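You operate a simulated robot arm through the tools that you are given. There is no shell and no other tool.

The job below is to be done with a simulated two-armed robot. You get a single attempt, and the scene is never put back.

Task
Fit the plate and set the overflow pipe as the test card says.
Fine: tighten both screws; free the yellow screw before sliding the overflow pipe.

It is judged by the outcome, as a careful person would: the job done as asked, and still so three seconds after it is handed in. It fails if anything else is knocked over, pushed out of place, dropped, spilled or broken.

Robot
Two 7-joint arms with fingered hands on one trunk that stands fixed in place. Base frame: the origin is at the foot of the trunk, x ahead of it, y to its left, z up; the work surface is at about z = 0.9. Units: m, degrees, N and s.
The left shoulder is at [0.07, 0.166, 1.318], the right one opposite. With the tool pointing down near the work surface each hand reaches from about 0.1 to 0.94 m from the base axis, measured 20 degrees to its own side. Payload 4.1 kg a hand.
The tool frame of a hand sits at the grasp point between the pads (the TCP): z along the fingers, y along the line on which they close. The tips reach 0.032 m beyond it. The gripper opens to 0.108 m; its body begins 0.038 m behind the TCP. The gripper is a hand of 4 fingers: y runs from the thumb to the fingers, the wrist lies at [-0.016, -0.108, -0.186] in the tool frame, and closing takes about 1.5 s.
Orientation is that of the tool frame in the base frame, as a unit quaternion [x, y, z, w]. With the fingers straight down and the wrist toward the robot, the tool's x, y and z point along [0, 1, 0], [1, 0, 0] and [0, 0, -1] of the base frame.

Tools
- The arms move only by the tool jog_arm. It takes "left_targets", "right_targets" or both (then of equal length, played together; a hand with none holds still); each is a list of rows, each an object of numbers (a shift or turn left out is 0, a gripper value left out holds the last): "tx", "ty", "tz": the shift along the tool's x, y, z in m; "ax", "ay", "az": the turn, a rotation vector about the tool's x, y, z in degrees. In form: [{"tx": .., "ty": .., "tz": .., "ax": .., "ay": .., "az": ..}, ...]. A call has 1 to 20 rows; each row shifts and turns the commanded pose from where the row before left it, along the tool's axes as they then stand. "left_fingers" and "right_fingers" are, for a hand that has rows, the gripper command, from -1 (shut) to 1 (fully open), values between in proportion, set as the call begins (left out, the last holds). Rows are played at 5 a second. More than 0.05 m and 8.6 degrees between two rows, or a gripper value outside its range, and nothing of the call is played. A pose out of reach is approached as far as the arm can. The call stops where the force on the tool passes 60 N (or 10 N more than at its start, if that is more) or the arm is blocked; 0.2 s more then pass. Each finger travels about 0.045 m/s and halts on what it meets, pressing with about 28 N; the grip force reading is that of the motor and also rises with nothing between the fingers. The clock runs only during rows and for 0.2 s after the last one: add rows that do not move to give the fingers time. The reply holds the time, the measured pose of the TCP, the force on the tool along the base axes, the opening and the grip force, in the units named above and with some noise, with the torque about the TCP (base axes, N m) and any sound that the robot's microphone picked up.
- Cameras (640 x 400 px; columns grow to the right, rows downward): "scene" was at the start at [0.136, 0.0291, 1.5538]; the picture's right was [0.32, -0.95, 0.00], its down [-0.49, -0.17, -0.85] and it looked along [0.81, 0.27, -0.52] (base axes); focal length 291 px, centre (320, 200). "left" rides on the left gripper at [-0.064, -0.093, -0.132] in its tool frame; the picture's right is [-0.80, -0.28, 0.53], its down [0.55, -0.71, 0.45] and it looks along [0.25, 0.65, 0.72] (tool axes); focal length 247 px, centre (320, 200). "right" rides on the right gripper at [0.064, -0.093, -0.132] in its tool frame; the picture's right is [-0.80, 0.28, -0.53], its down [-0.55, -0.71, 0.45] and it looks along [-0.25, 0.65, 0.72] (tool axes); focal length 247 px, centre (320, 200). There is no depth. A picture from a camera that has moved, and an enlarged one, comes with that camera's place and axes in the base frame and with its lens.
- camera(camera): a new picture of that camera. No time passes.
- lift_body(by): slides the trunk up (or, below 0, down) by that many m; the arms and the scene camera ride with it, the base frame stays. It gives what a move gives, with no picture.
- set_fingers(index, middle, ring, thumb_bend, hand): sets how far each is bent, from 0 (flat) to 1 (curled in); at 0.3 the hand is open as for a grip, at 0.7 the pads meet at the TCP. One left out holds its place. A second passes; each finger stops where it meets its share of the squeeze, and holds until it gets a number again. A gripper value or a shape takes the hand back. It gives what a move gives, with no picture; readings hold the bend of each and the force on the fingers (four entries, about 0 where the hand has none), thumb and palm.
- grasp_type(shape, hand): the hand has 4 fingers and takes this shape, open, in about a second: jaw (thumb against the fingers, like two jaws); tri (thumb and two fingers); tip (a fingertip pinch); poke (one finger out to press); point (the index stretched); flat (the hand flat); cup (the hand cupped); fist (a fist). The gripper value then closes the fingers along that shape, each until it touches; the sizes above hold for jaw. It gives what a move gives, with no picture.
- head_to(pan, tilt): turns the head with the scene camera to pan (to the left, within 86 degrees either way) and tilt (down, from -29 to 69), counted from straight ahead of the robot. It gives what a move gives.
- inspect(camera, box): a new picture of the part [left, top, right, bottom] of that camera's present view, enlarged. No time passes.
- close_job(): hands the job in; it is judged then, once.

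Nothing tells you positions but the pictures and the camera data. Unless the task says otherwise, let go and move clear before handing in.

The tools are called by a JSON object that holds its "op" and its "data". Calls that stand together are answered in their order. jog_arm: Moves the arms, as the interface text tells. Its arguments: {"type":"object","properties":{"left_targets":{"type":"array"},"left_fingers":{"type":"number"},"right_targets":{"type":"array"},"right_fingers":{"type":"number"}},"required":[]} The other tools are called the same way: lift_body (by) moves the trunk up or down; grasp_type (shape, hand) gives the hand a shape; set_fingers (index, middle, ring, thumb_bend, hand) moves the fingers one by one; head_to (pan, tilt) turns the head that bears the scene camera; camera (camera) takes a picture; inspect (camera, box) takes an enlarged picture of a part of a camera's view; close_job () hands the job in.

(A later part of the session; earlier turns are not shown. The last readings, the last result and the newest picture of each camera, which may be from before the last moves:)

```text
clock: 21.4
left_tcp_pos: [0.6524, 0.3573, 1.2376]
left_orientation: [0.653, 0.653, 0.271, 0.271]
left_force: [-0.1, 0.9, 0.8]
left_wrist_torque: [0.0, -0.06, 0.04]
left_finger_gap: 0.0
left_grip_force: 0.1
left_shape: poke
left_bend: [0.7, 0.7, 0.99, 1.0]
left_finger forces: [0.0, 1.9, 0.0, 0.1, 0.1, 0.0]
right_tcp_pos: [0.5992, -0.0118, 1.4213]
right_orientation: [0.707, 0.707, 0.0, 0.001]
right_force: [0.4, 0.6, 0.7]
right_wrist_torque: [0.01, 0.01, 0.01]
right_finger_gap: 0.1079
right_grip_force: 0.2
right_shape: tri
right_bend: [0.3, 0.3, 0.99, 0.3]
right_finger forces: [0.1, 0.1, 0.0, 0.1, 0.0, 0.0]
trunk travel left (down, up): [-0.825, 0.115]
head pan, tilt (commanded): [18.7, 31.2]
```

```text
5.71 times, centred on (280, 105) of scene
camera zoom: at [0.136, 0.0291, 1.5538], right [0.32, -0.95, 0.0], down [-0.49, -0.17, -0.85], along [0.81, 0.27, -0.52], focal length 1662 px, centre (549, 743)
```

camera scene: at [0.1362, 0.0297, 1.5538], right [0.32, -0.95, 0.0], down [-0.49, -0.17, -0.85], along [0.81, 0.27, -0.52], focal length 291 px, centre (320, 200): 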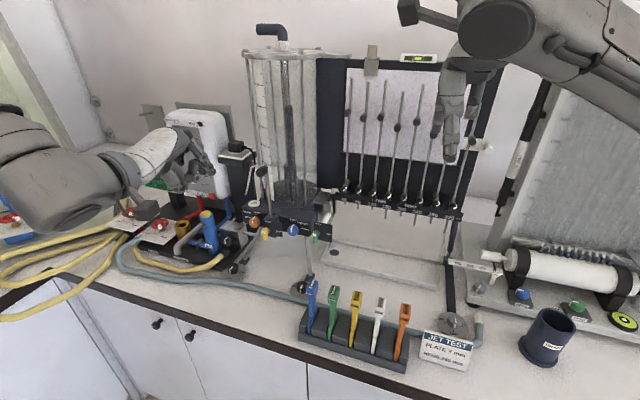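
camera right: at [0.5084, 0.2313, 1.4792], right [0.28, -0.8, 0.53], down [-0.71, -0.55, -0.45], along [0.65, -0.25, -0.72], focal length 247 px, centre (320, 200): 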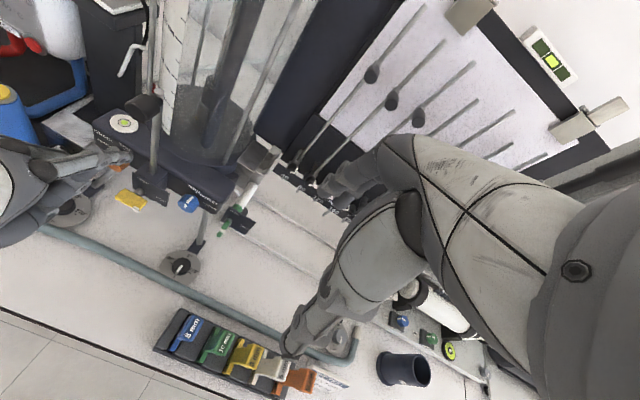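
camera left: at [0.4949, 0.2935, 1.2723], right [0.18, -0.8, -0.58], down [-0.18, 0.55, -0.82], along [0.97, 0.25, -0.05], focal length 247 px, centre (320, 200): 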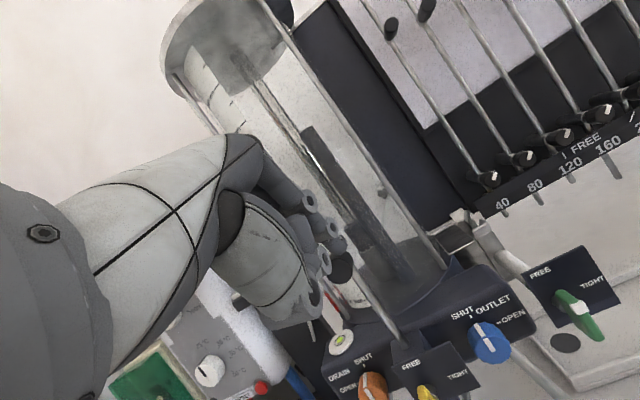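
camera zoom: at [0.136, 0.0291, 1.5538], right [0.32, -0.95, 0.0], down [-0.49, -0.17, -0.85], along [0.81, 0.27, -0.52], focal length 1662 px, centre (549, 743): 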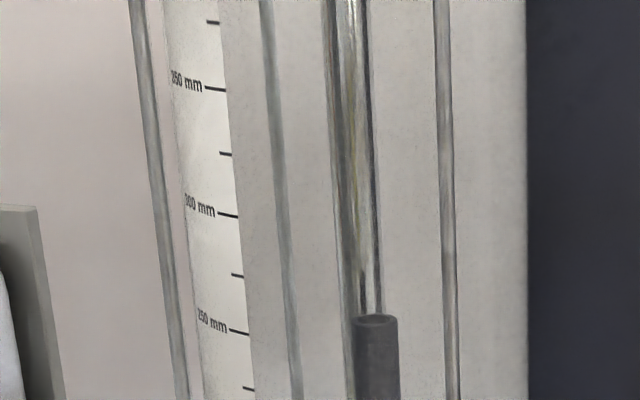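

Close to 250 mm now. I lift off the knob, back away and take a level view with the left camera.

{"op": "jog_arm", "data": {"left_targets": [{"ty": 0.0248, "tz": -0.0248}, {"ty": 0.0248, "tz": -0.0248}, {"tx": 0.01575, "ty": -0.027, "tz": -0.027}, {"tx": 0.01575, "ty": -0.027, "tz": -0.027}, {"tx": 0.01575, "ty": -0.027, "tz": -0.027}, {"tx": 0.01575, "ty": -0.027, "tz": -0.027}]}}

{"op": "inspect", "data": {"camera": "left", "box": [290, 90, 420, 200]}}

{"op": "inspect", "data": {"camera": "left", "box": [340, 130, 400, 170]}}

{"op": "inspect", "data": {"camera": "scene", "box": [240, 70, 320, 140]}}

```text
clock: 22.8
left_tcp_pos: [0.4998, 0.4224, 1.3066]
left_orientation: [0.654, 0.653, 0.269, 0.271]
left_force: [0.1, 0.4, 0.3]
left_wrist_torque: [-0.03, 0.04, -0.04]
left_finger_gap: 0.0001
left_grip_force: 0.0
left_shape: poke
left_bend: [0.7, 0.7, 0.99, 1.0]
left_finger forces: [0.0, 0.0, 0.0, 0.0, 0.0, 0.0]
right_tcp_pos: [0.597, -0.0071, 1.4229]
right_orientation: [0.708, 0.706, -0.001, 0.002]
right_force: [-1.2, 0.8, 0.1]
right_wrist_torque: [-0.04, 0.02, -0.02]
right_finger_gap: 0.1076
right_grip_force: 0.0
right_shape: tri
right_bend: [0.3, 0.3, 0.99, 0.3]
right_finger forces: [0.0, 0.0, 0.0, 0.0, 0.1, 0.1]
trunk travel left (down, up): [-0.825, 0.115]
head pan, tilt (commanded): [18.7, 31.2]
```

```text
3.64 times, centred on (355, 145) of left
camera zoom: at [0.3407, 0.3589, 1.3343], right [0.17, -0.8, -0.57], down [-0.18, 0.55, -0.82], along [0.97, 0.25, -0.05], focal length 898 px, centre (193, 400)
```

zoom: 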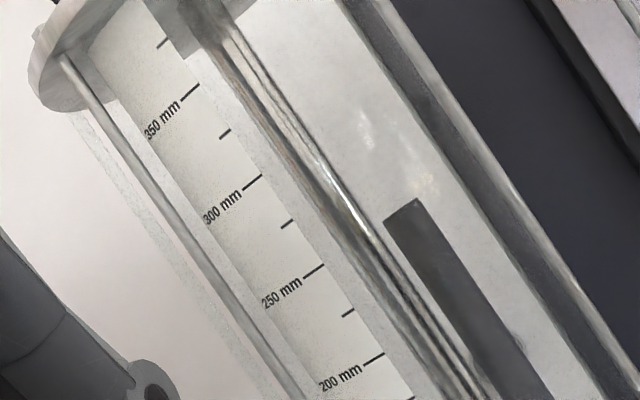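

```text
10.00 times, centred on (370, 150) of left
camera zoom: at [0.3407, 0.3589, 1.3343], right [0.17, -0.8, -0.57], down [-0.18, 0.55, -0.82], along [0.97, 0.25, -0.05], focal length 2470 px, centre (-180, 700)
```

zoom: 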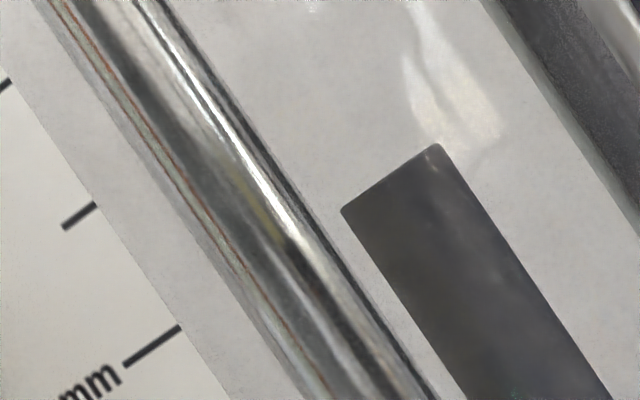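

```text
5.71 times, centred on (280, 105) of scene
camera zoom: at [0.1343, 0.0331, 1.554], right [0.32, -0.95, 0.0], down [-0.49, -0.17, -0.86], along [0.81, 0.27, -0.52], focal length 1662 px, centre (549, 743)
```

zoom: 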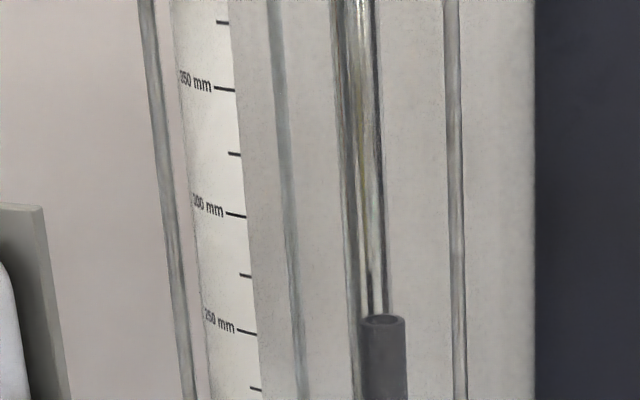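

At eye level the pipe rim lines up with the 250 mm tick (within about half a millimetre), so the head is set. Next I return with the left index finger to turn the yellow screw to TIGHT.

{"op": "set_fingers", "data": {"hand": "left", "index": 0.7, "middle": 1.0, "ring": 1.0, "thumb_bend": 1.0}}

{"op": "jog_arm", "data": {"left_targets": [{"tx": -0.0041, "ty": -0.01126, "tz": 0.0401}, {"tx": -0.0041, "ty": -0.01126, "tz": 0.0401}, {"tx": -0.0041, "ty": -0.01126, "tz": 0.0401}, {"tx": -0.0041, "ty": -0.01126, "tz": 0.0401}, {"tx": -0.0041, "ty": -0.01126, "tz": 0.0401}]}}

{"op": "camera", "data": {"camera": "left"}}

{"op": "inspect", "data": {"camera": "left", "box": [280, 150, 440, 270]}}

{"op": "inspect", "data": {"camera": "scene", "box": [220, 190, 300, 255]}}

```text
clock: 23.8
left_tcp_pos: [0.5018, 0.4196, 1.3089]
left_orientation: [0.652, 0.654, 0.272, 0.27]
left_force: [0.2, -0.7, -0.6]
left_wrist_torque: [0.0, -0.04, 0.01]
left_finger_gap: 0.0264
left_grip_force: 0.1
left_shape: fingers
left_bend: [0.66, 1.0, 1.0, 1.0]
left_finger forces: [0.0, 0.0, 0.0, 0.0, 0.0, 0.0]
right_tcp_pos: [0.5992, -0.0129, 1.4204]
right_orientation: [0.708, 0.706, -0.001, 0.0]
right_force: [-0.3, -0.3, 0.3]
right_wrist_torque: [0.0, -0.01, -0.03]
right_finger_gap: 0.1077
right_grip_force: 0.1
right_shape: tri
right_bend: [0.3, 0.3, 0.99, 0.3]
right_finger forces: [0.0, 0.0, 0.1, 0.0, 0.0, 0.0]
trunk travel left (down, up): [-0.825, 0.115]
head pan, tilt (commanded): [18.7, 31.2]
```

```text
clock: 25.0
left_tcp_pos: [0.5161, 0.4515, 1.2108]
left_orientation: [0.654, 0.653, 0.27, 0.271]
left_force: [-0.1, 0.8, -0.2]
left_wrist_torque: [-0.02, 0.02, -0.04]
left_finger_gap: 0.0257
left_grip_force: 0.1
left_shape: fingers
left_bend: [0.66, 1.0, 1.0, 1.0]
left_finger forces: [0.1, 0.0, 0.1, 0.0, 0.0, 0.1]
left hand out of reach, approached as far as the arm can: row 2, 3, 4, 5
right_tcp_pos: [0.5957, -0.0102, 1.4237]
right_orientation: [0.707, 0.707, 0.001, 0.0]
right_force: [0.9, -0.1, 0.5]
right_wrist_torque: [-0.03, -0.01, -0.01]
right_finger_gap: 0.1078
right_grip_force: 0.1
right_shape: tri
right_bend: [0.3, 0.3, 0.99, 0.3]
right_finger forces: [0.1, 0.0, 0.1, 0.0, 0.0, 0.0]
trunk travel left (down, up): [-0.825, 0.115]
head pan, tilt (commanded): [18.7, 31.2]
```

```text
taken
camera left: at [0.3578, 0.3881, 1.2386], right [0.17, -0.8, -0.58], down [-0.18, 0.55, -0.82], along [0.97, 0.25, -0.05], focal length 247 px, centre (320, 200)
```

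left: 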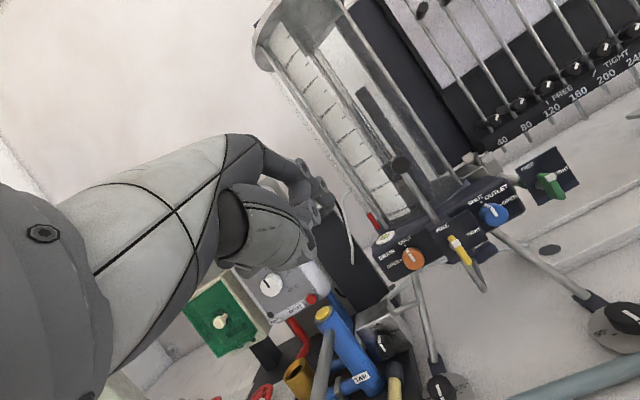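

```text
3.33 times, centred on (360, 210) of left
camera zoom: at [0.3578, 0.3881, 1.2386], right [0.17, -0.8, -0.58], down [-0.18, 0.55, -0.82], along [0.97, 0.25, -0.05], focal length 823 px, centre (187, 167)
```

zoom: 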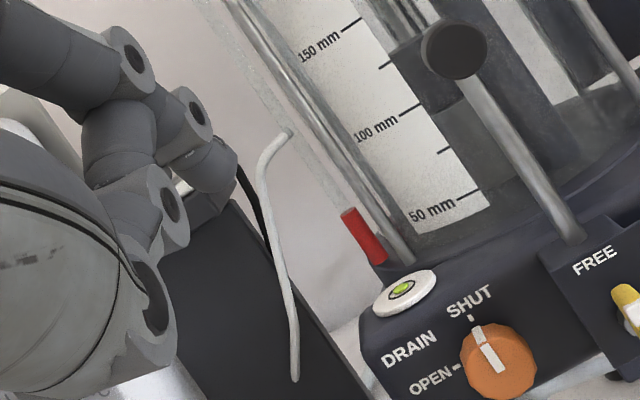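

```text
6.15 times, centred on (260, 222) of scene
camera zoom: at [0.1331, 0.0312, 1.5541], right [0.32, -0.95, 0.0], down [-0.49, -0.17, -0.86], along [0.81, 0.27, -0.52], focal length 1790 px, centre (689, 62)
```

zoom: 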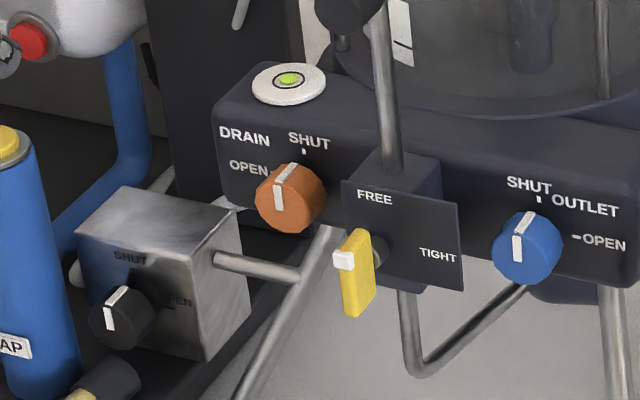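

The left arm ran into a reach limit on that path, short of the target. I retrace and then try a route like the earlier one that worked.

{"op": "jog_arm", "data": {"left_targets": [{}]}}

```text
clock: 25.4
left_tcp_pos: [0.5183, 0.4484, 1.2109]
left_orientation: [0.654, 0.654, 0.269, 0.269]
left_force: [0.4, -0.2, 0.3]
left_wrist_torque: [0.02, 0.01, 0.0]
left_finger_gap: 0.0258
left_grip_force: 0.0
left_shape: fingers
left_bend: [0.66, 1.0, 1.0, 1.0]
left_finger forces: [0.1, 0.0, 0.1, 0.0, 0.1, 0.0]
right_tcp_pos: [0.5994, -0.0123, 1.4208]
right_orientation: [0.707, 0.708, -0.001, 0.0]
right_force: [0.2, 0.3, 0.0]
right_wrist_torque: [-0.03, 0.02, 0.0]
right_finger_gap: 0.1076
right_grip_force: 0.0
right_shape: tri
right_bend: [0.3, 0.3, 0.99, 0.3]
right_finger forces: [0.0, 0.1, 0.0, 0.0, 0.0, 0.0]
trunk travel left (down, up): [-0.825, 0.115]
head pan, tilt (commanded): [18.7, 31.2]
```

{"op": "jog_arm", "data": {"left_targets": [{"tx": -0.01, "ty": 0.0236, "tz": -0.0236}, {"tx": -0.01, "ty": 0.0236, "tz": -0.0236}, {"tx": -0.01, "ty": 0.0236, "tz": -0.0236}, {"tx": -0.008, "ty": 0.0283, "tz": 0.0283}, {"tx": -0.008, "ty": 0.0283, "tz": 0.0283}]}}

{"op": "camera", "data": {"camera": "scene"}}

```text
clock: 26.6
left_tcp_pos: [0.6023, 0.4022, 1.3098]
left_orientation: [0.653, 0.654, 0.27, 0.269]
left_force: [0.3, 0.4, -0.2]
left_wrist_torque: [0.0, -0.03, 0.03]
left_finger_gap: 0.0253
left_grip_force: 0.0
left_shape: fingers
left_bend: [0.66, 1.0, 1.0, 1.0]
left_finger forces: [0.0, 0.0, 0.0, 0.0, 0.0, 0.0]
right_tcp_pos: [0.6034, -0.0118, 1.4205]
right_orientation: [0.707, 0.707, -0.001, -0.001]
right_force: [-0.1, -0.1, -0.1]
right_wrist_torque: [-0.04, 0.03, -0.01]
right_finger_gap: 0.1077
right_grip_force: 0.1
right_shape: tri
right_bend: [0.3, 0.3, 0.99, 0.3]
right_finger forces: [0.0, 0.0, 0.0, 0.0, 0.1, 0.1]
trunk travel left (down, up): [-0.825, 0.115]
head pan, tilt (commanded): [18.7, 31.2]
```

```text
taken
camera scene: at [0.1403, 0.0287, 1.5533], right [0.32, -0.95, 0.0], down [-0.49, -0.17, -0.85], along [0.81, 0.27, -0.52], focal length 291 px, centre (320, 200)
```

scene: 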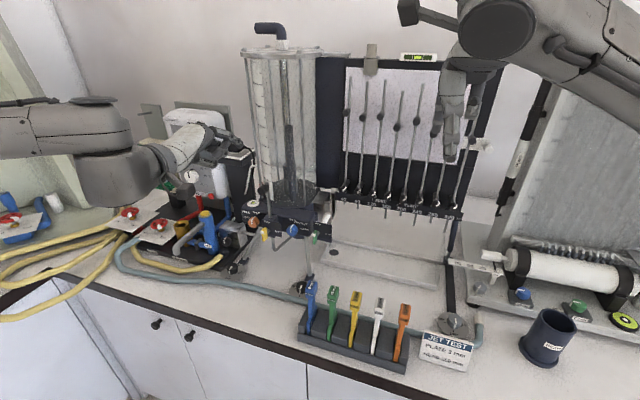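

{"op": "jog_arm", "data": {"left_targets": [{"ty": -0.02546, "tz": 0.02546}, {"ty": -0.02546, "tz": 0.02546}, {"ty": -0.02546, "tz": 0.02546}, {"ty": -0.02546, "tz": 0.02546}, {"ty": -0.02546, "tz": 0.02546}]}}

{"op": "camera", "data": {"camera": "left"}}

{"op": "inspect", "data": {"camera": "left", "box": [280, 150, 440, 270]}}

{"op": "inspect", "data": {"camera": "scene", "box": [220, 190, 300, 255]}}

```text
clock: 27.8
left_tcp_pos: [0.5989, 0.4052, 1.1316]
left_orientation: [0.654, 0.653, 0.271, 0.269]
left_force: [0.5, 0.8, -0.7]
left_wrist_torque: [-0.02, 0.01, -0.02]
left_finger_gap: 0.0251
left_grip_force: 0.0
left_shape: fingers
left_bend: [0.66, 1.0, 1.0, 0.99]
left_finger forces: [0.0, 0.1, 0.0, 0.0, 0.0, 0.0]
right_tcp_pos: [0.6006, -0.0134, 1.4203]
right_orientation: [0.707, 0.708, 0.0, -0.001]
right_force: [0.2, -0.2, 0.0]
right_wrist_torque: [0.05, 0.04, 0.03]
right_finger_gap: 0.1075
right_grip_force: 0.1
right_shape: tri
right_bend: [0.3, 0.3, 0.99, 0.3]
right_finger forces: [0.1, 0.1, 0.0, 0.1, 0.0, 0.0]
trunk travel left (down, up): [-0.825, 0.115]
head pan, tilt (commanded): [18.7, 31.2]
```

```text
taken
camera left: at [0.4408, 0.341, 1.1582], right [0.18, -0.8, -0.58], down [-0.18, 0.55, -0.81], along [0.97, 0.25, -0.05], focal length 247 px, centre (320, 200)
```

left: 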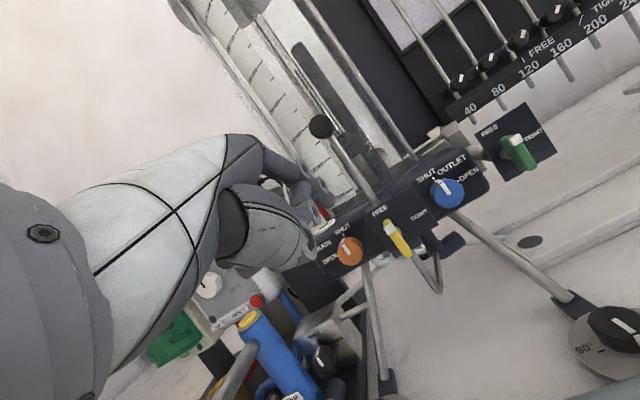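

```text
3.33 times, centred on (360, 210) of left
camera zoom: at [0.4408, 0.341, 1.1582], right [0.18, -0.8, -0.58], down [-0.18, 0.55, -0.81], along [0.97, 0.25, -0.05], focal length 823 px, centre (187, 167)
```

zoom: 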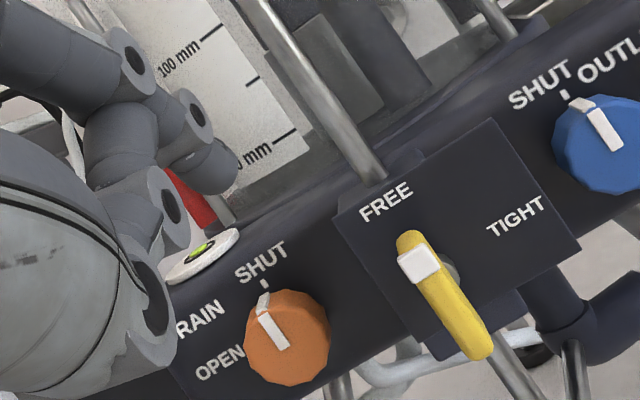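

```text
6.15 times, centred on (260, 222) of scene
camera zoom: at [0.1378, 0.0271, 1.5538], right [0.32, -0.95, 0.0], down [-0.49, -0.17, -0.85], along [0.81, 0.28, -0.52], focal length 1790 px, centre (689, 62)
```

zoom: 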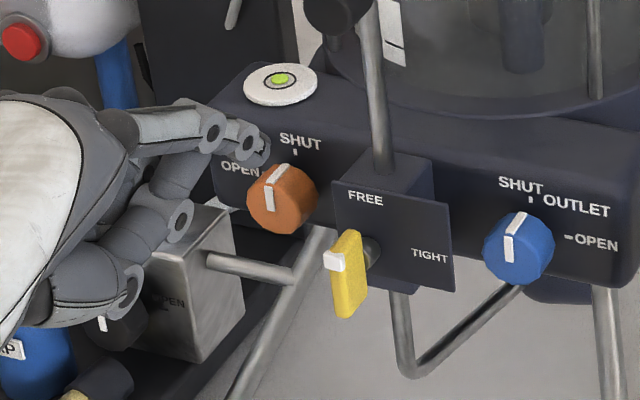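

I'm back in place above-left of the blade. I lower the finger beside the top end of the yellow blade.

{"op": "jog_arm", "data": {"left_targets": [{"tx": -0.002, "ty": -0.0092, "tz": 0.0092}, {"tx": -0.003, "ty": -0.0092, "tz": 0.0092}, {"tx": -0.003, "ty": -0.0092, "tz": 0.0092}, {"tx": -0.003, "ty": -0.0092, "tz": 0.0092}]}}

{"op": "inspect", "data": {"camera": "left", "box": [280, 150, 440, 270]}}

{"op": "inspect", "data": {"camera": "scene", "box": [220, 190, 300, 255]}}

```text
clock: 28.8
left_tcp_pos: [0.5976, 0.3965, 1.0806]
left_orientation: [0.653, 0.653, 0.271, 0.271]
left_force: [-0.5, -0.3, -0.2]
left_wrist_torque: [0.01, -0.02, 0.01]
left_finger_gap: 0.0252
left_grip_force: 0.0
left_shape: fingers
left_bend: [0.66, 1.0, 1.0, 0.99]
left_finger forces: [0.0, 0.0, 0.1, 0.0, 0.0, 0.0]
right_tcp_pos: [0.5986, -0.0108, 1.4231]
right_orientation: [0.707, 0.707, -0.001, 0.0]
right_force: [0.3, -0.3, -0.1]
right_wrist_torque: [-0.01, 0.01, 0.01]
right_finger_gap: 0.1076
right_grip_force: 0.0
right_shape: tri
right_bend: [0.3, 0.3, 0.99, 0.3]
right_finger forces: [0.1, 0.1, 0.1, 0.0, 0.1, 0.0]
trunk travel left (down, up): [-0.825, 0.115]
head pan, tilt (commanded): [18.7, 31.2]
```

```text
3.33 times, centred on (360, 210) of left
camera zoom: at [0.4404, 0.3323, 1.1078], right [0.18, -0.8, -0.58], down [-0.18, 0.55, -0.82], along [0.97, 0.25, -0.05], focal length 823 px, centre (187, 167)
```

zoom: 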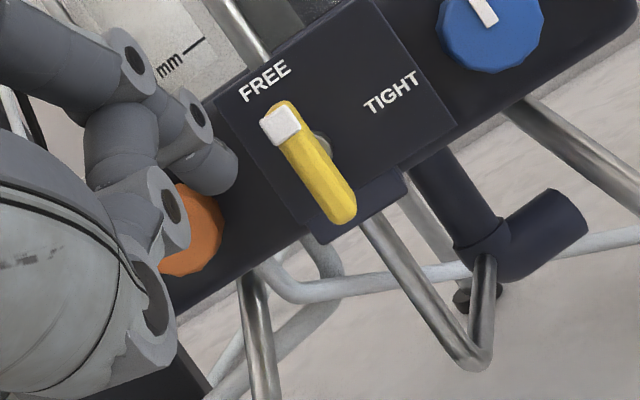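

```text
6.15 times, centred on (260, 222) of scene
camera zoom: at [0.1359, 0.0298, 1.5538], right [0.32, -0.95, 0.0], down [-0.49, -0.17, -0.85], along [0.81, 0.27, -0.52], focal length 1790 px, centre (689, 62)
```

zoom: 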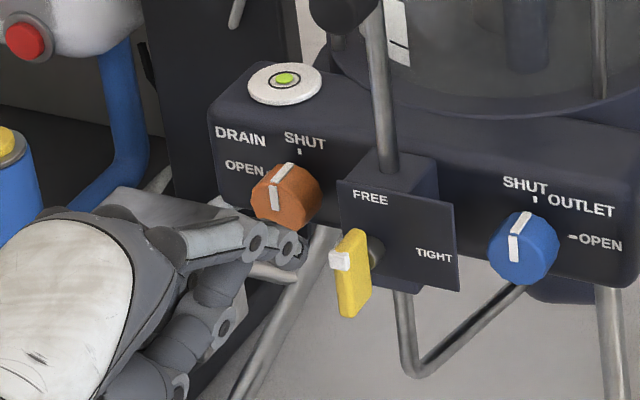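

The tip is 8 mm left of the blade's top end. I push right, then right-and-down, to swing it clockwise toward TIGHT.

{"op": "jog_arm", "data": {"left_targets": [{"tx": -0.006}, {"tx": -0.006}, {"tx": -0.005, "ty": -0.0014, "tz": 0.0014}, {"tx": -0.005, "ty": -0.0014, "tz": 0.0014}]}}

{"op": "inspect", "data": {"camera": "left", "box": [280, 150, 440, 270]}}

{"op": "inspect", "data": {"camera": "scene", "box": [220, 190, 300, 255]}}

```text
clock: 29.8
left_tcp_pos: [0.5985, 0.3729, 1.0777]
left_orientation: [0.653, 0.653, 0.271, 0.271]
left_force: [-0.7, 2.4, 1.7]
left_wrist_torque: [-0.05, -0.13, 0.07]
left_finger_gap: 0.0246
left_grip_force: 1.7
left_shape: fingers
left_bend: [0.64, 1.0, 1.0, 0.99]
left_finger forces: [3.4, 0.0, 0.0, 0.0, 0.0, 0.1]
right_tcp_pos: [0.5995, -0.0122, 1.4216]
right_orientation: [0.707, 0.707, -0.001, 0.0]
right_force: [-0.1, 0.3, -0.9]
right_wrist_torque: [-0.01, -0.01, 0.01]
right_finger_gap: 0.1074
right_grip_force: 0.1
right_shape: tri
right_bend: [0.3, 0.3, 0.99, 0.3]
right_finger forces: [0.0, 0.0, 0.0, 0.0, 0.0, 0.0]
trunk travel left (down, up): [-0.825, 0.115]
head pan, tilt (commanded): [18.7, 31.2]
```

```text
3.33 times, centred on (360, 210) of left
camera zoom: at [0.4403, 0.3087, 1.1049], right [0.18, -0.8, -0.58], down [-0.18, 0.55, -0.82], along [0.97, 0.25, -0.05], focal length 823 px, centre (187, 167)
```

zoom: 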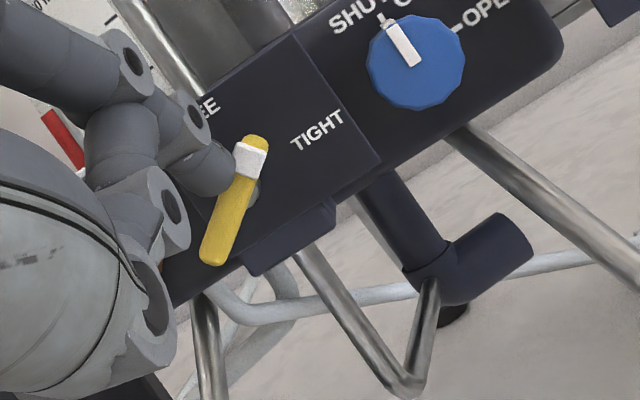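

```text
6.15 times, centred on (260, 222) of scene
camera zoom: at [0.1358, 0.0287, 1.5538], right [0.32, -0.95, 0.0], down [-0.49, -0.17, -0.86], along [0.81, 0.27, -0.52], focal length 1790 px, centre (689, 62)
```

zoom: 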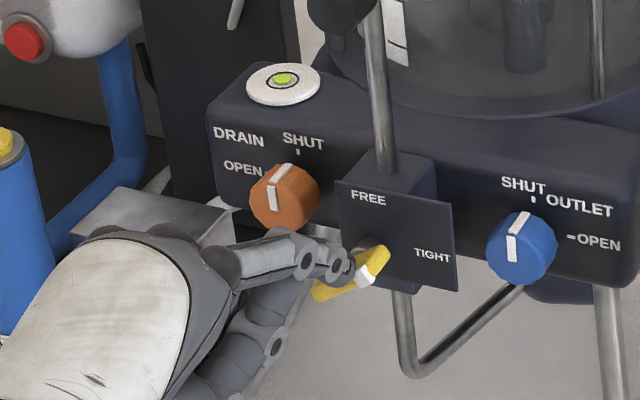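

It has turned about 56°. I continue right and down to complete the turn.

{"op": "jog_arm", "data": {"left_targets": [{"tx": -0.004, "ty": -0.0021, "tz": 0.0021}, {"tx": -0.004, "ty": -0.0028, "tz": 0.0028}, {"tx": -0.003, "ty": -0.0028, "tz": 0.0028}]}}

{"op": "inspect", "data": {"camera": "left", "box": [280, 150, 440, 270]}}

{"op": "inspect", "data": {"camera": "scene", "box": [220, 190, 300, 255]}}

```text
clock: 30.6
left_tcp_pos: [0.5943, 0.3633, 1.0693]
left_orientation: [0.652, 0.653, 0.272, 0.272]
left_force: [-13.6, 6.2, 14.6]
left_wrist_torque: [-0.34, -1.0, 0.19]
left_finger_gap: 0.0251
left_grip_force: 11.8
left_shape: fingers
left_bend: [0.58, 1.0, 1.0, 0.99]
left_finger forces: [23.2, 0.1, 0.1, 0.1, 0.0, 0.0]
right_tcp_pos: [0.5948, -0.011, 1.4242]
right_orientation: [0.707, 0.707, 0.002, 0.001]
right_force: [-0.2, 0.4, -0.7]
right_wrist_torque: [0.0, -0.01, -0.01]
right_finger_gap: 0.1077
right_grip_force: 0.1
right_shape: tri
right_bend: [0.3, 0.3, 0.99, 0.3]
right_finger forces: [0.1, 0.0, 0.1, 0.0, 0.0, 0.0]
trunk travel left (down, up): [-0.825, 0.115]
head pan, tilt (commanded): [18.7, 31.2]
```

```text
3.33 times, centred on (360, 210) of left
camera zoom: at [0.4368, 0.2983, 1.096], right [0.18, -0.8, -0.58], down [-0.18, 0.55, -0.82], along [0.97, 0.25, -0.04], focal length 823 px, centre (187, 167)
```

zoom: 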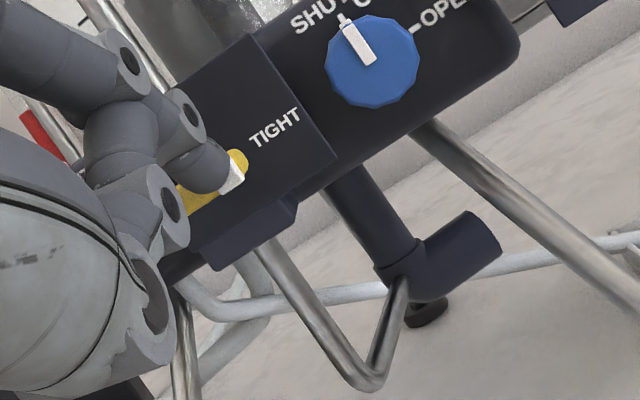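

```text
6.15 times, centred on (260, 222) of scene
camera zoom: at [0.1308, 0.0297, 1.5545], right [0.32, -0.95, 0.0], down [-0.49, -0.17, -0.86], along [0.81, 0.27, -0.52], focal length 1790 px, centre (689, 62)
```

zoom: 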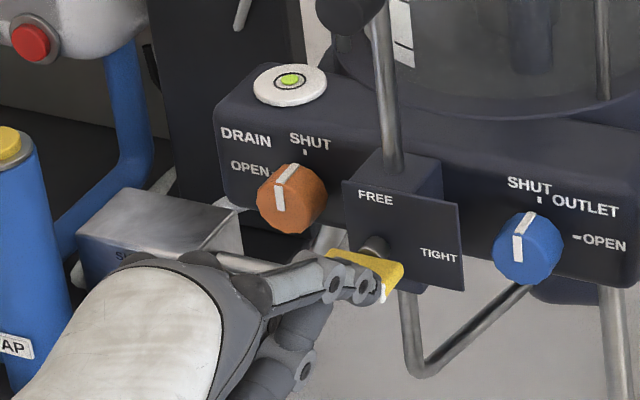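

The force jumped, so the screw seems at its TIGHT stop. I back the finger off and look at the blade.

{"op": "jog_arm", "data": {"left_targets": [{"ty": 0.0071, "tz": -0.0071}, {"ty": 0.0071, "tz": -0.0071}, {"ty": 0.0071, "tz": -0.0071}]}}

{"op": "inspect", "data": {"camera": "left", "box": [280, 150, 440, 270]}}

{"op": "inspect", "data": {"camera": "scene", "box": [220, 190, 300, 255]}}

```text
clock: 31.4
left_tcp_pos: [0.5978, 0.3619, 1.0958]
left_orientation: [0.654, 0.653, 0.27, 0.271]
left_force: [-0.3, -1.1, 0.3]
left_wrist_torque: [0.0, 0.04, -0.01]
left_finger_gap: 0.0242
left_grip_force: 0.2
left_shape: fingers
left_bend: [0.66, 1.0, 1.0, 0.99]
left_finger forces: [0.0, 0.0, 0.1, 0.1, 0.0, 0.0]
right_tcp_pos: [0.5981, -0.0116, 1.4221]
right_orientation: [0.707, 0.707, 0.0, 0.0]
right_force: [0.3, -0.4, -0.3]
right_wrist_torque: [0.02, -0.01, -0.03]
right_finger_gap: 0.1077
right_grip_force: 0.0
right_shape: tri
right_bend: [0.3, 0.3, 0.99, 0.3]
right_finger forces: [0.1, 0.0, 0.0, 0.0, 0.0, 0.0]
trunk travel left (down, up): [-0.825, 0.115]
head pan, tilt (commanded): [18.7, 31.2]
```

```text
3.33 times, centred on (360, 210) of left
camera zoom: at [0.4398, 0.2974, 1.1234], right [0.18, -0.8, -0.58], down [-0.18, 0.55, -0.82], along [0.97, 0.25, -0.05], focal length 823 px, centre (187, 167)
```

zoom: 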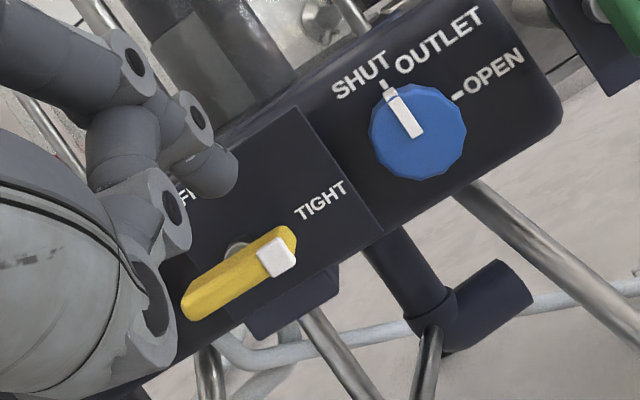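

```text
6.15 times, centred on (260, 222) of scene
camera zoom: at [0.1353, 0.0292, 1.5538], right [0.32, -0.95, 0.0], down [-0.49, -0.17, -0.86], along [0.81, 0.27, -0.52], focal length 1790 px, centre (689, 62)
```

zoom: 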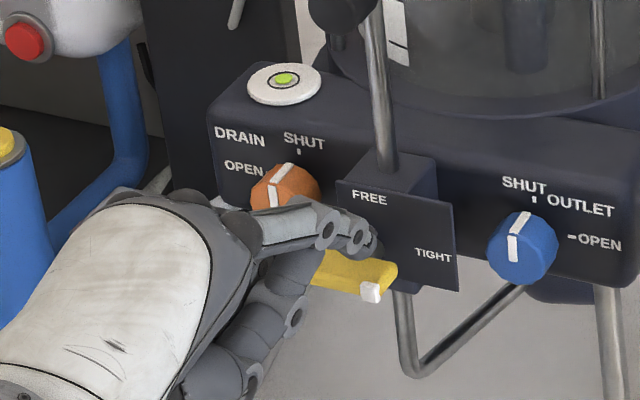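

The yellow screw is back at TIGHT. I retract the left hand and park it tool-down at upper left, so its camera can look down on the plate rack.

{"op": "jog_arm", "data": {"left_targets": [{"ty": -0.0212, "tz": -0.0212}, {"ty": 0.0318, "tz": -0.0318}, {"ty": 0.0318, "tz": -0.0318}, {"ty": 0.0318, "tz": -0.0318}, {"ty": 0.0318, "tz": -0.0318}, {"ty": 0.0318, "tz": -0.0318}, {"tx": -0.018, "ty": -0.0066, "tz": -0.035}, {"tx": -0.018, "ty": -0.0066, "tz": -0.035}, {"tx": -0.018, "ty": -0.0066, "tz": -0.035}, {"tx": -0.018, "ty": -0.0066, "tz": -0.035}, {"tx": -0.018, "ty": -0.0066, "tz": -0.035}, {"ax": 7.5}, {"ax": 7.5}, {"ax": 7.5}, {"ax": 7.5}, {"ax": 7.5}, {"ax": 7.5}]}}

{"op": "camera", "data": {"camera": "left"}}

{"op": "camera", "data": {"camera": "scene"}}

{"op": "inspect", "data": {"camera": "scene", "box": [220, 170, 340, 255]}}

```text
clock: 35.0
left_tcp_pos: [0.4266, 0.2718, 1.4255]
left_orientation: [0.708, 0.706, -0.001, 0.0]
left_force: [-1.0, 0.2, 1.4]
left_wrist_torque: [0.01, 0.01, 0.0]
left_finger_gap: 0.024
left_grip_force: 0.0
left_shape: fingers
left_bend: [0.66, 1.0, 1.0, 0.99]
left_finger forces: [0.0, 0.0, 0.0, 0.0, 0.0, 0.0]
left hand out of reach, approached as far as the arm can: row 11
right_tcp_pos: [0.5993, -0.0134, 1.421]
right_orientation: [0.707, 0.708, 0.001, -0.001]
right_force: [0.0, 0.4, -0.1]
right_wrist_torque: [0.03, -0.03, 0.01]
right_finger_gap: 0.1076
right_grip_force: 0.0
right_shape: tri
right_bend: [0.3, 0.3, 0.99, 0.3]
right_finger forces: [0.0, 0.0, 0.1, 0.0, 0.0, 0.0]
trunk travel left (down, up): [-0.825, 0.115]
head pan, tilt (commanded): [18.7, 31.2]
```

```text
taken
camera left: at [0.3348, 0.2073, 1.5576], right [-0.28, -0.8, -0.53], down [-0.71, 0.55, -0.45], along [0.65, 0.25, -0.72], focal length 247 px, centre (320, 200)
```

left: 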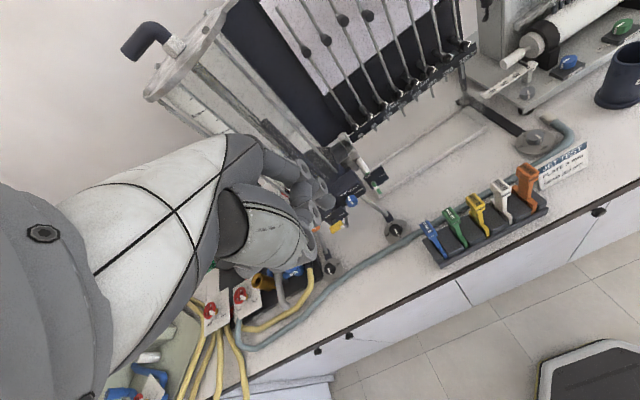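

```text
taken
camera scene: at [0.136, 0.0278, 1.5538], right [0.32, -0.95, 0.0], down [-0.49, -0.17, -0.86], along [0.81, 0.28, -0.52], focal length 291 px, centre (320, 200)
```

scene: 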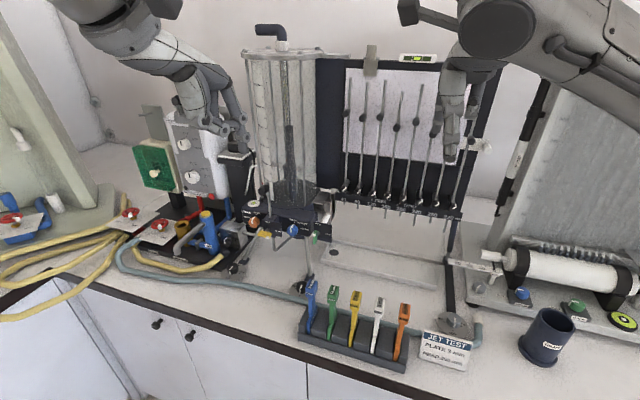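

```text
4.71 times, centred on (280, 212) of scene
camera zoom: at [0.136, 0.0278, 1.5538], right [0.32, -0.95, 0.0], down [-0.49, -0.17, -0.86], along [0.81, 0.28, -0.52], focal length 1369 px, centre (508, 141)
```

zoom: 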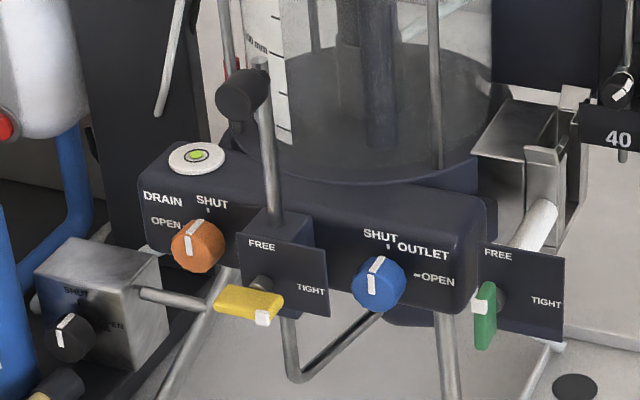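

Yellow is at TIGHT and the orange and blue knobs are untouched. Now I turn the right hand (roll 90°, pitch 45°) for gripping the yellow 3 mm plate's handle from its sides.

{"op": "jog_arm", "data": {"right_targets": [{"ty": -0.033}, {"ty": -0.033}, {"ty": -0.033}, {"az": -8}, {"az": -8}, {"az": -8}, {"az": -8}, {"az": -8}, {"az": -8}, {"az": -8}, {"az": -8}, {"az": -8}, {"az": -8}, {"az": -8}, {"az": -2}]}}

{"op": "jog_arm", "data": {"right_targets": [{"ay": -7.5}, {"ay": -7.5}, {"ay": -7.5}, {"ay": -7.5}, {"ay": -7.5}, {"ay": -7.5}]}}

{"op": "camera", "data": {"camera": "scene"}}

{"op": "camera", "data": {"camera": "right"}}

{"op": "camera", "data": {"camera": "left"}}

```text
clock: 38.2
left_tcp_pos: [0.4263, 0.273, 1.4261]
left_orientation: [0.707, 0.707, 0.0, -0.001]
left_force: [-0.3, 0.1, 0.7]
left_wrist_torque: [0.0, 0.02, -0.02]
left_finger_gap: 0.0241
left_grip_force: 0.0
left_shape: fingers
left_bend: [0.66, 1.0, 1.0, 0.99]
left_finger forces: [0.1, 0.0, 0.0, 0.1, 0.1, 0.0]
right_tcp_pos: [0.5003, -0.0143, 1.4219]
right_orientation: [-0.001, 1.0, 0.001, 0.001]
right_force: [0.4, 0.2, -0.1]
right_wrist_torque: [0.03, 0.0, 0.0]
right_finger_gap: 0.1076
right_grip_force: 0.1
right_shape: tri
right_bend: [0.3, 0.3, 0.99, 0.3]
right_finger forces: [0.0, 0.0, 0.0, 0.0, 0.1, 0.1]
trunk travel left (down, up): [-0.825, 0.115]
head pan, tilt (commanded): [18.7, 31.2]
```

```text
clock: 39.6
left_tcp_pos: [0.4266, 0.2726, 1.4272]
left_orientation: [0.707, 0.707, 0.0, 0.0]
left_force: [-0.2, -0.1, 0.6]
left_wrist_torque: [0.01, 0.0, 0.03]
left_finger_gap: 0.0241
left_grip_force: 0.1
left_shape: fingers
left_bend: [0.66, 1.0, 1.0, 0.99]
left_finger forces: [0.0, 0.0, 0.0, 0.0, 0.1, 0.0]
right_tcp_pos: [0.5002, -0.0135, 1.4227]
right_orientation: [-0.001, 0.924, 0.0, 0.383]
right_force: [0.2, 0.1, -0.8]
right_wrist_torque: [-0.01, -0.02, -0.01]
right_finger_gap: 0.1076
right_grip_force: 0.0
right_shape: tri
right_bend: [0.3, 0.3, 0.99, 0.3]
right_finger forces: [0.0, 0.1, 0.0, 0.0, 0.0, 0.0]
trunk travel left (down, up): [-0.825, 0.115]
head pan, tilt (commanded): [18.7, 31.2]
```

```text
taken
camera scene: at [0.1357, 0.0288, 1.5538], right [0.32, -0.95, 0.0], down [-0.49, -0.17, -0.86], along [0.81, 0.27, -0.52], focal length 291 px, centre (320, 200)
```

scene: 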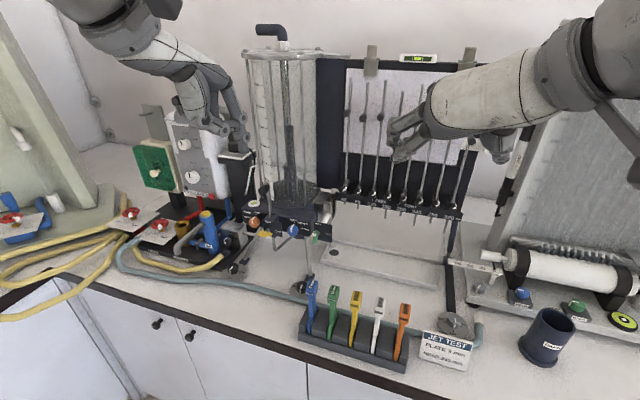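

```text
taken
camera right: at [0.361, -0.1062, 1.468], right [0.19, 0.28, 0.94], down [0.71, -0.71, 0.07], along [0.68, 0.65, -0.33], focal length 247 px, centre (320, 200)
```

right: 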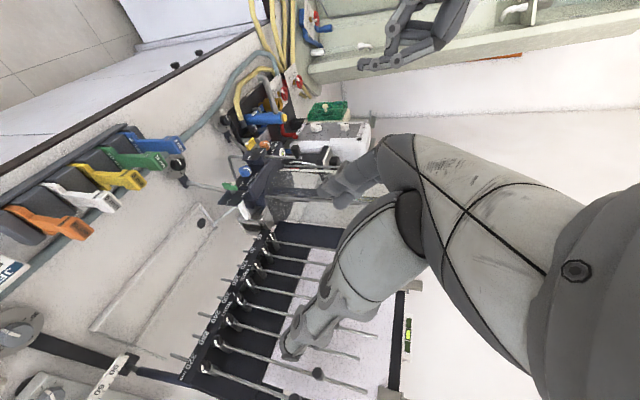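

```text
taken
camera left: at [0.3342, 0.2083, 1.5574], right [-0.28, -0.8, -0.53], down [-0.71, 0.55, -0.45], along [0.65, 0.25, -0.72], focal length 247 px, centre (320, 200)
```

left: 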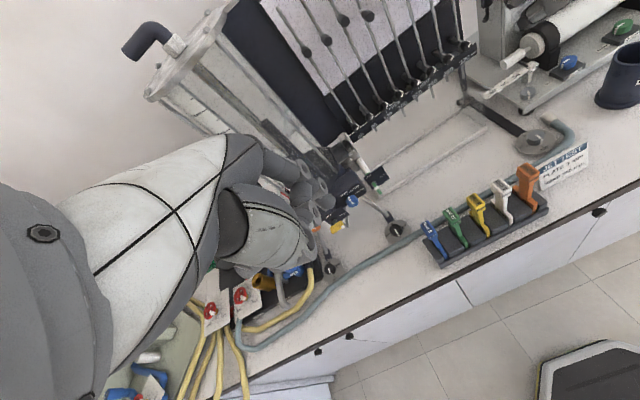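

The right hand is oriented. I set a moderate finger opening and bring it to a pre-grasp point in front of and above the yellow handle.

{"op": "jog_arm", "data": {"right_targets": [{"tx": 0.03257, "ty": 0.01514, "tz": 0.02651}, {"tx": 0.03257, "ty": 0.01514, "tz": 0.02651}, {"tx": 0.03257, "ty": 0.01514, "tz": 0.02651}, {"tx": 0.03257, "ty": 0.01514, "tz": 0.02651}, {"tx": 0.03257, "ty": 0.01514, "tz": 0.02651}, {"tx": 0.03257, "ty": 0.01514, "tz": 0.02651}, {"tx": 0.03257, "ty": 0.01514, "tz": 0.02651}], "right_fingers": -0.26}}

{"op": "camera", "data": {"camera": "right"}}

{"op": "camera", "data": {"camera": "scene"}}

{"op": "inspect", "data": {"camera": "left", "box": [400, 140, 560, 280]}}

```text
clock: 41.2
left_tcp_pos: [0.4274, 0.2731, 1.4255]
left_orientation: [0.707, 0.707, 0.0, 0.0]
left_force: [0.1, 0.5, -0.4]
left_wrist_torque: [-0.01, 0.02, 0.0]
left_finger_gap: 0.0241
left_grip_force: 0.0
left_shape: fingers
left_bend: [0.66, 1.0, 1.0, 0.99]
left_finger forces: [0.0, 0.0, 0.0, 0.1, 0.1, 0.0]
right_tcp_pos: [0.4717, 0.0949, 1.1285]
right_orientation: [-0.001, 0.924, 0.001, 0.383]
right_force: [0.5, 0.1, 0.0]
right_wrist_torque: [-0.01, -0.01, 0.0]
right_finger_gap: 0.0406
right_grip_force: 0.1
right_shape: tri
right_bend: [0.74, 0.51, 0.99, 0.73]
right_finger forces: [0.0, 0.0, 0.0, 0.1, 0.1, 0.1]
trunk travel left (down, up): [-0.825, 0.115]
head pan, tilt (commanded): [18.7, 31.2]
```

```text
taken
camera right: at [0.3332, 0.0015, 1.1741], right [0.19, 0.28, 0.94], down [0.71, -0.7, 0.07], along [0.68, 0.65, -0.33], focal length 247 px, centre (320, 200)
```

right: 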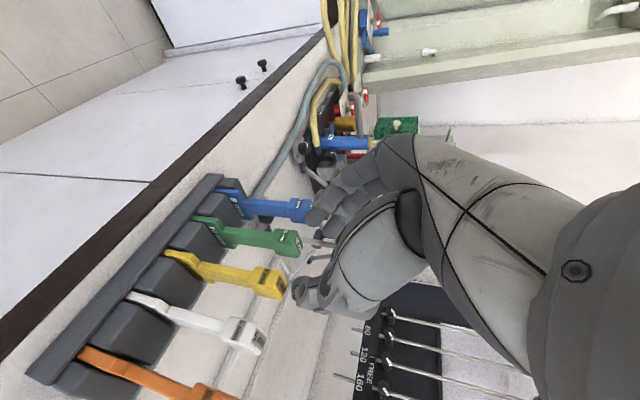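

```text
taken
camera scene: at [0.1363, 0.0295, 1.5538], right [0.32, -0.95, 0.0], down [-0.49, -0.17, -0.85], along [0.81, 0.27, -0.52], focal length 291 px, centre (320, 200)
```

scene: 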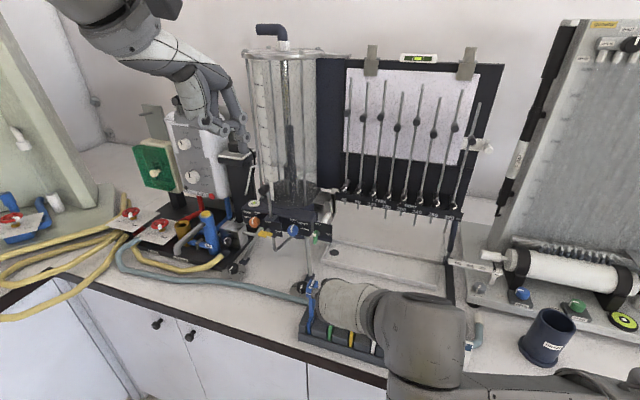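

```text
2.86 times, centred on (480, 210) of left
camera zoom: at [0.3348, 0.209, 1.5572], right [-0.28, -0.8, -0.53], down [-0.71, 0.55, -0.45], along [0.65, 0.25, -0.72], focal length 706 px, centre (-137, 171)
```

zoom: 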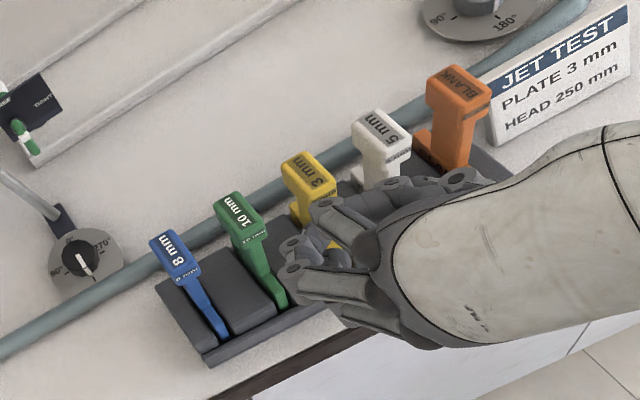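

I check the finger tips relative to the yellow handle more closely.

{"op": "inspect", "data": {"camera": "left", "box": [470, 170, 550, 240]}}

{"op": "inspect", "data": {"camera": "right", "box": [160, 150, 420, 330]}}

```text
5.71 times, centred on (510, 205) of left
camera zoom: at [0.3348, 0.209, 1.5572], right [-0.28, -0.8, -0.53], down [-0.71, 0.55, -0.45], along [0.65, 0.25, -0.72], focal length 1411 px, centre (-766, 171)
```

zoom: 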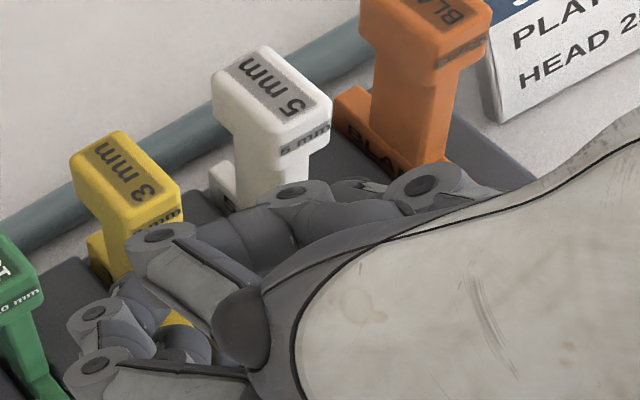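

```text
2.22 times, centred on (290, 240) of right
camera zoom: at [0.3332, 0.0015, 1.1741], right [0.19, 0.28, 0.94], down [0.71, -0.7, 0.07], along [0.68, 0.65, -0.33], focal length 549 px, centre (387, 111)
```

zoom: 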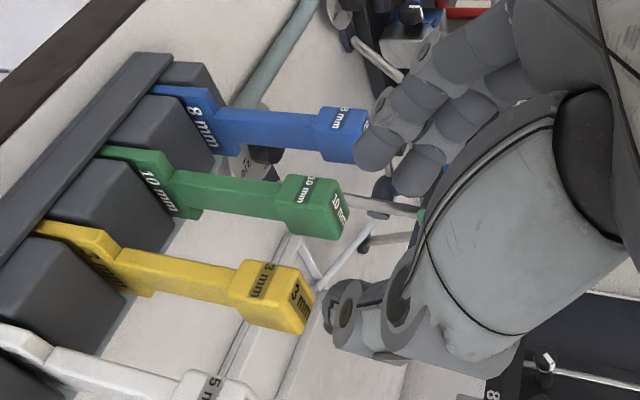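

The geometry agrees: the yellow block lies on the hand's approach line about 11.5 cm ahead. I advance 6 cm along the fingers and check the clearance to the neighbours.

{"op": "jog_arm", "data": {"right_targets": [{"tz": 0.02}, {"tz": 0.02}, {"tz": 0.02}]}}

{"op": "inspect", "data": {"camera": "right", "box": [160, 150, 420, 330]}}

{"op": "inspect", "data": {"camera": "left", "box": [450, 160, 550, 240]}}

```text
clock: 42.0
left_tcp_pos: [0.4262, 0.2736, 1.4278]
left_orientation: [0.707, 0.707, 0.0, 0.001]
left_force: [-0.5, 0.3, 0.2]
left_wrist_torque: [0.01, -0.01, -0.02]
left_finger_gap: 0.024
left_grip_force: 0.1
left_shape: fingers
left_bend: [0.66, 1.0, 1.0, 0.99]
left_finger forces: [0.0, 0.0, 0.0, 0.1, 0.0, 0.1]
right_tcp_pos: [0.513, 0.092, 1.086]
right_orientation: [0.0, 0.924, 0.0, 0.383]
right_force: [-0.2, 0.5, 0.3]
right_wrist_torque: [-0.05, -0.02, -0.02]
right_finger_gap: 0.0402
right_grip_force: 0.1
right_shape: tri
right_bend: [0.74, 0.51, 0.99, 0.73]
right_finger forces: [0.1, 0.1, 0.0, 0.0, 0.0, 0.0]
trunk travel left (down, up): [-0.825, 0.115]
head pan, tilt (commanded): [18.7, 31.2]
```

```text
2.22 times, centred on (290, 240) of right
camera zoom: at [0.3749, -0.0001, 1.1329], right [0.19, 0.28, 0.94], down [0.71, -0.71, 0.07], along [0.68, 0.65, -0.33], focal length 549 px, centre (387, 111)
```

zoom: 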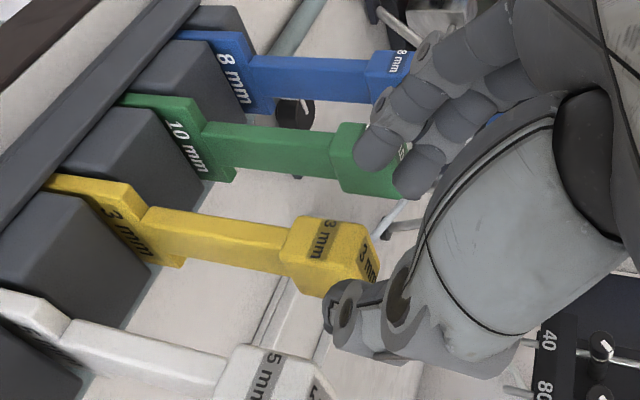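

```text
5.00 times, centred on (500, 200) of left
camera zoom: at [0.3345, 0.2084, 1.5573], right [-0.28, -0.8, -0.53], down [-0.71, 0.55, -0.45], along [0.65, 0.25, -0.72], focal length 1235 px, centre (-580, 200)
```

zoom: 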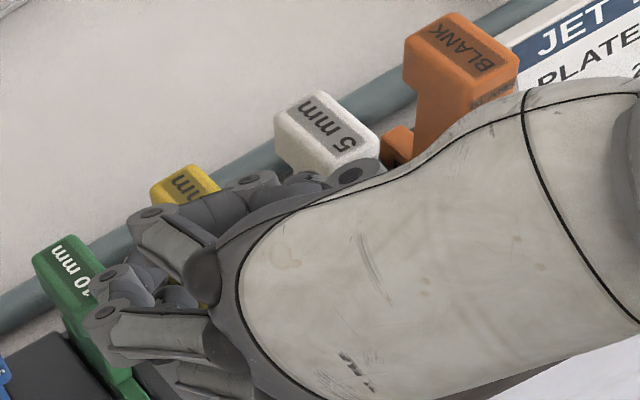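

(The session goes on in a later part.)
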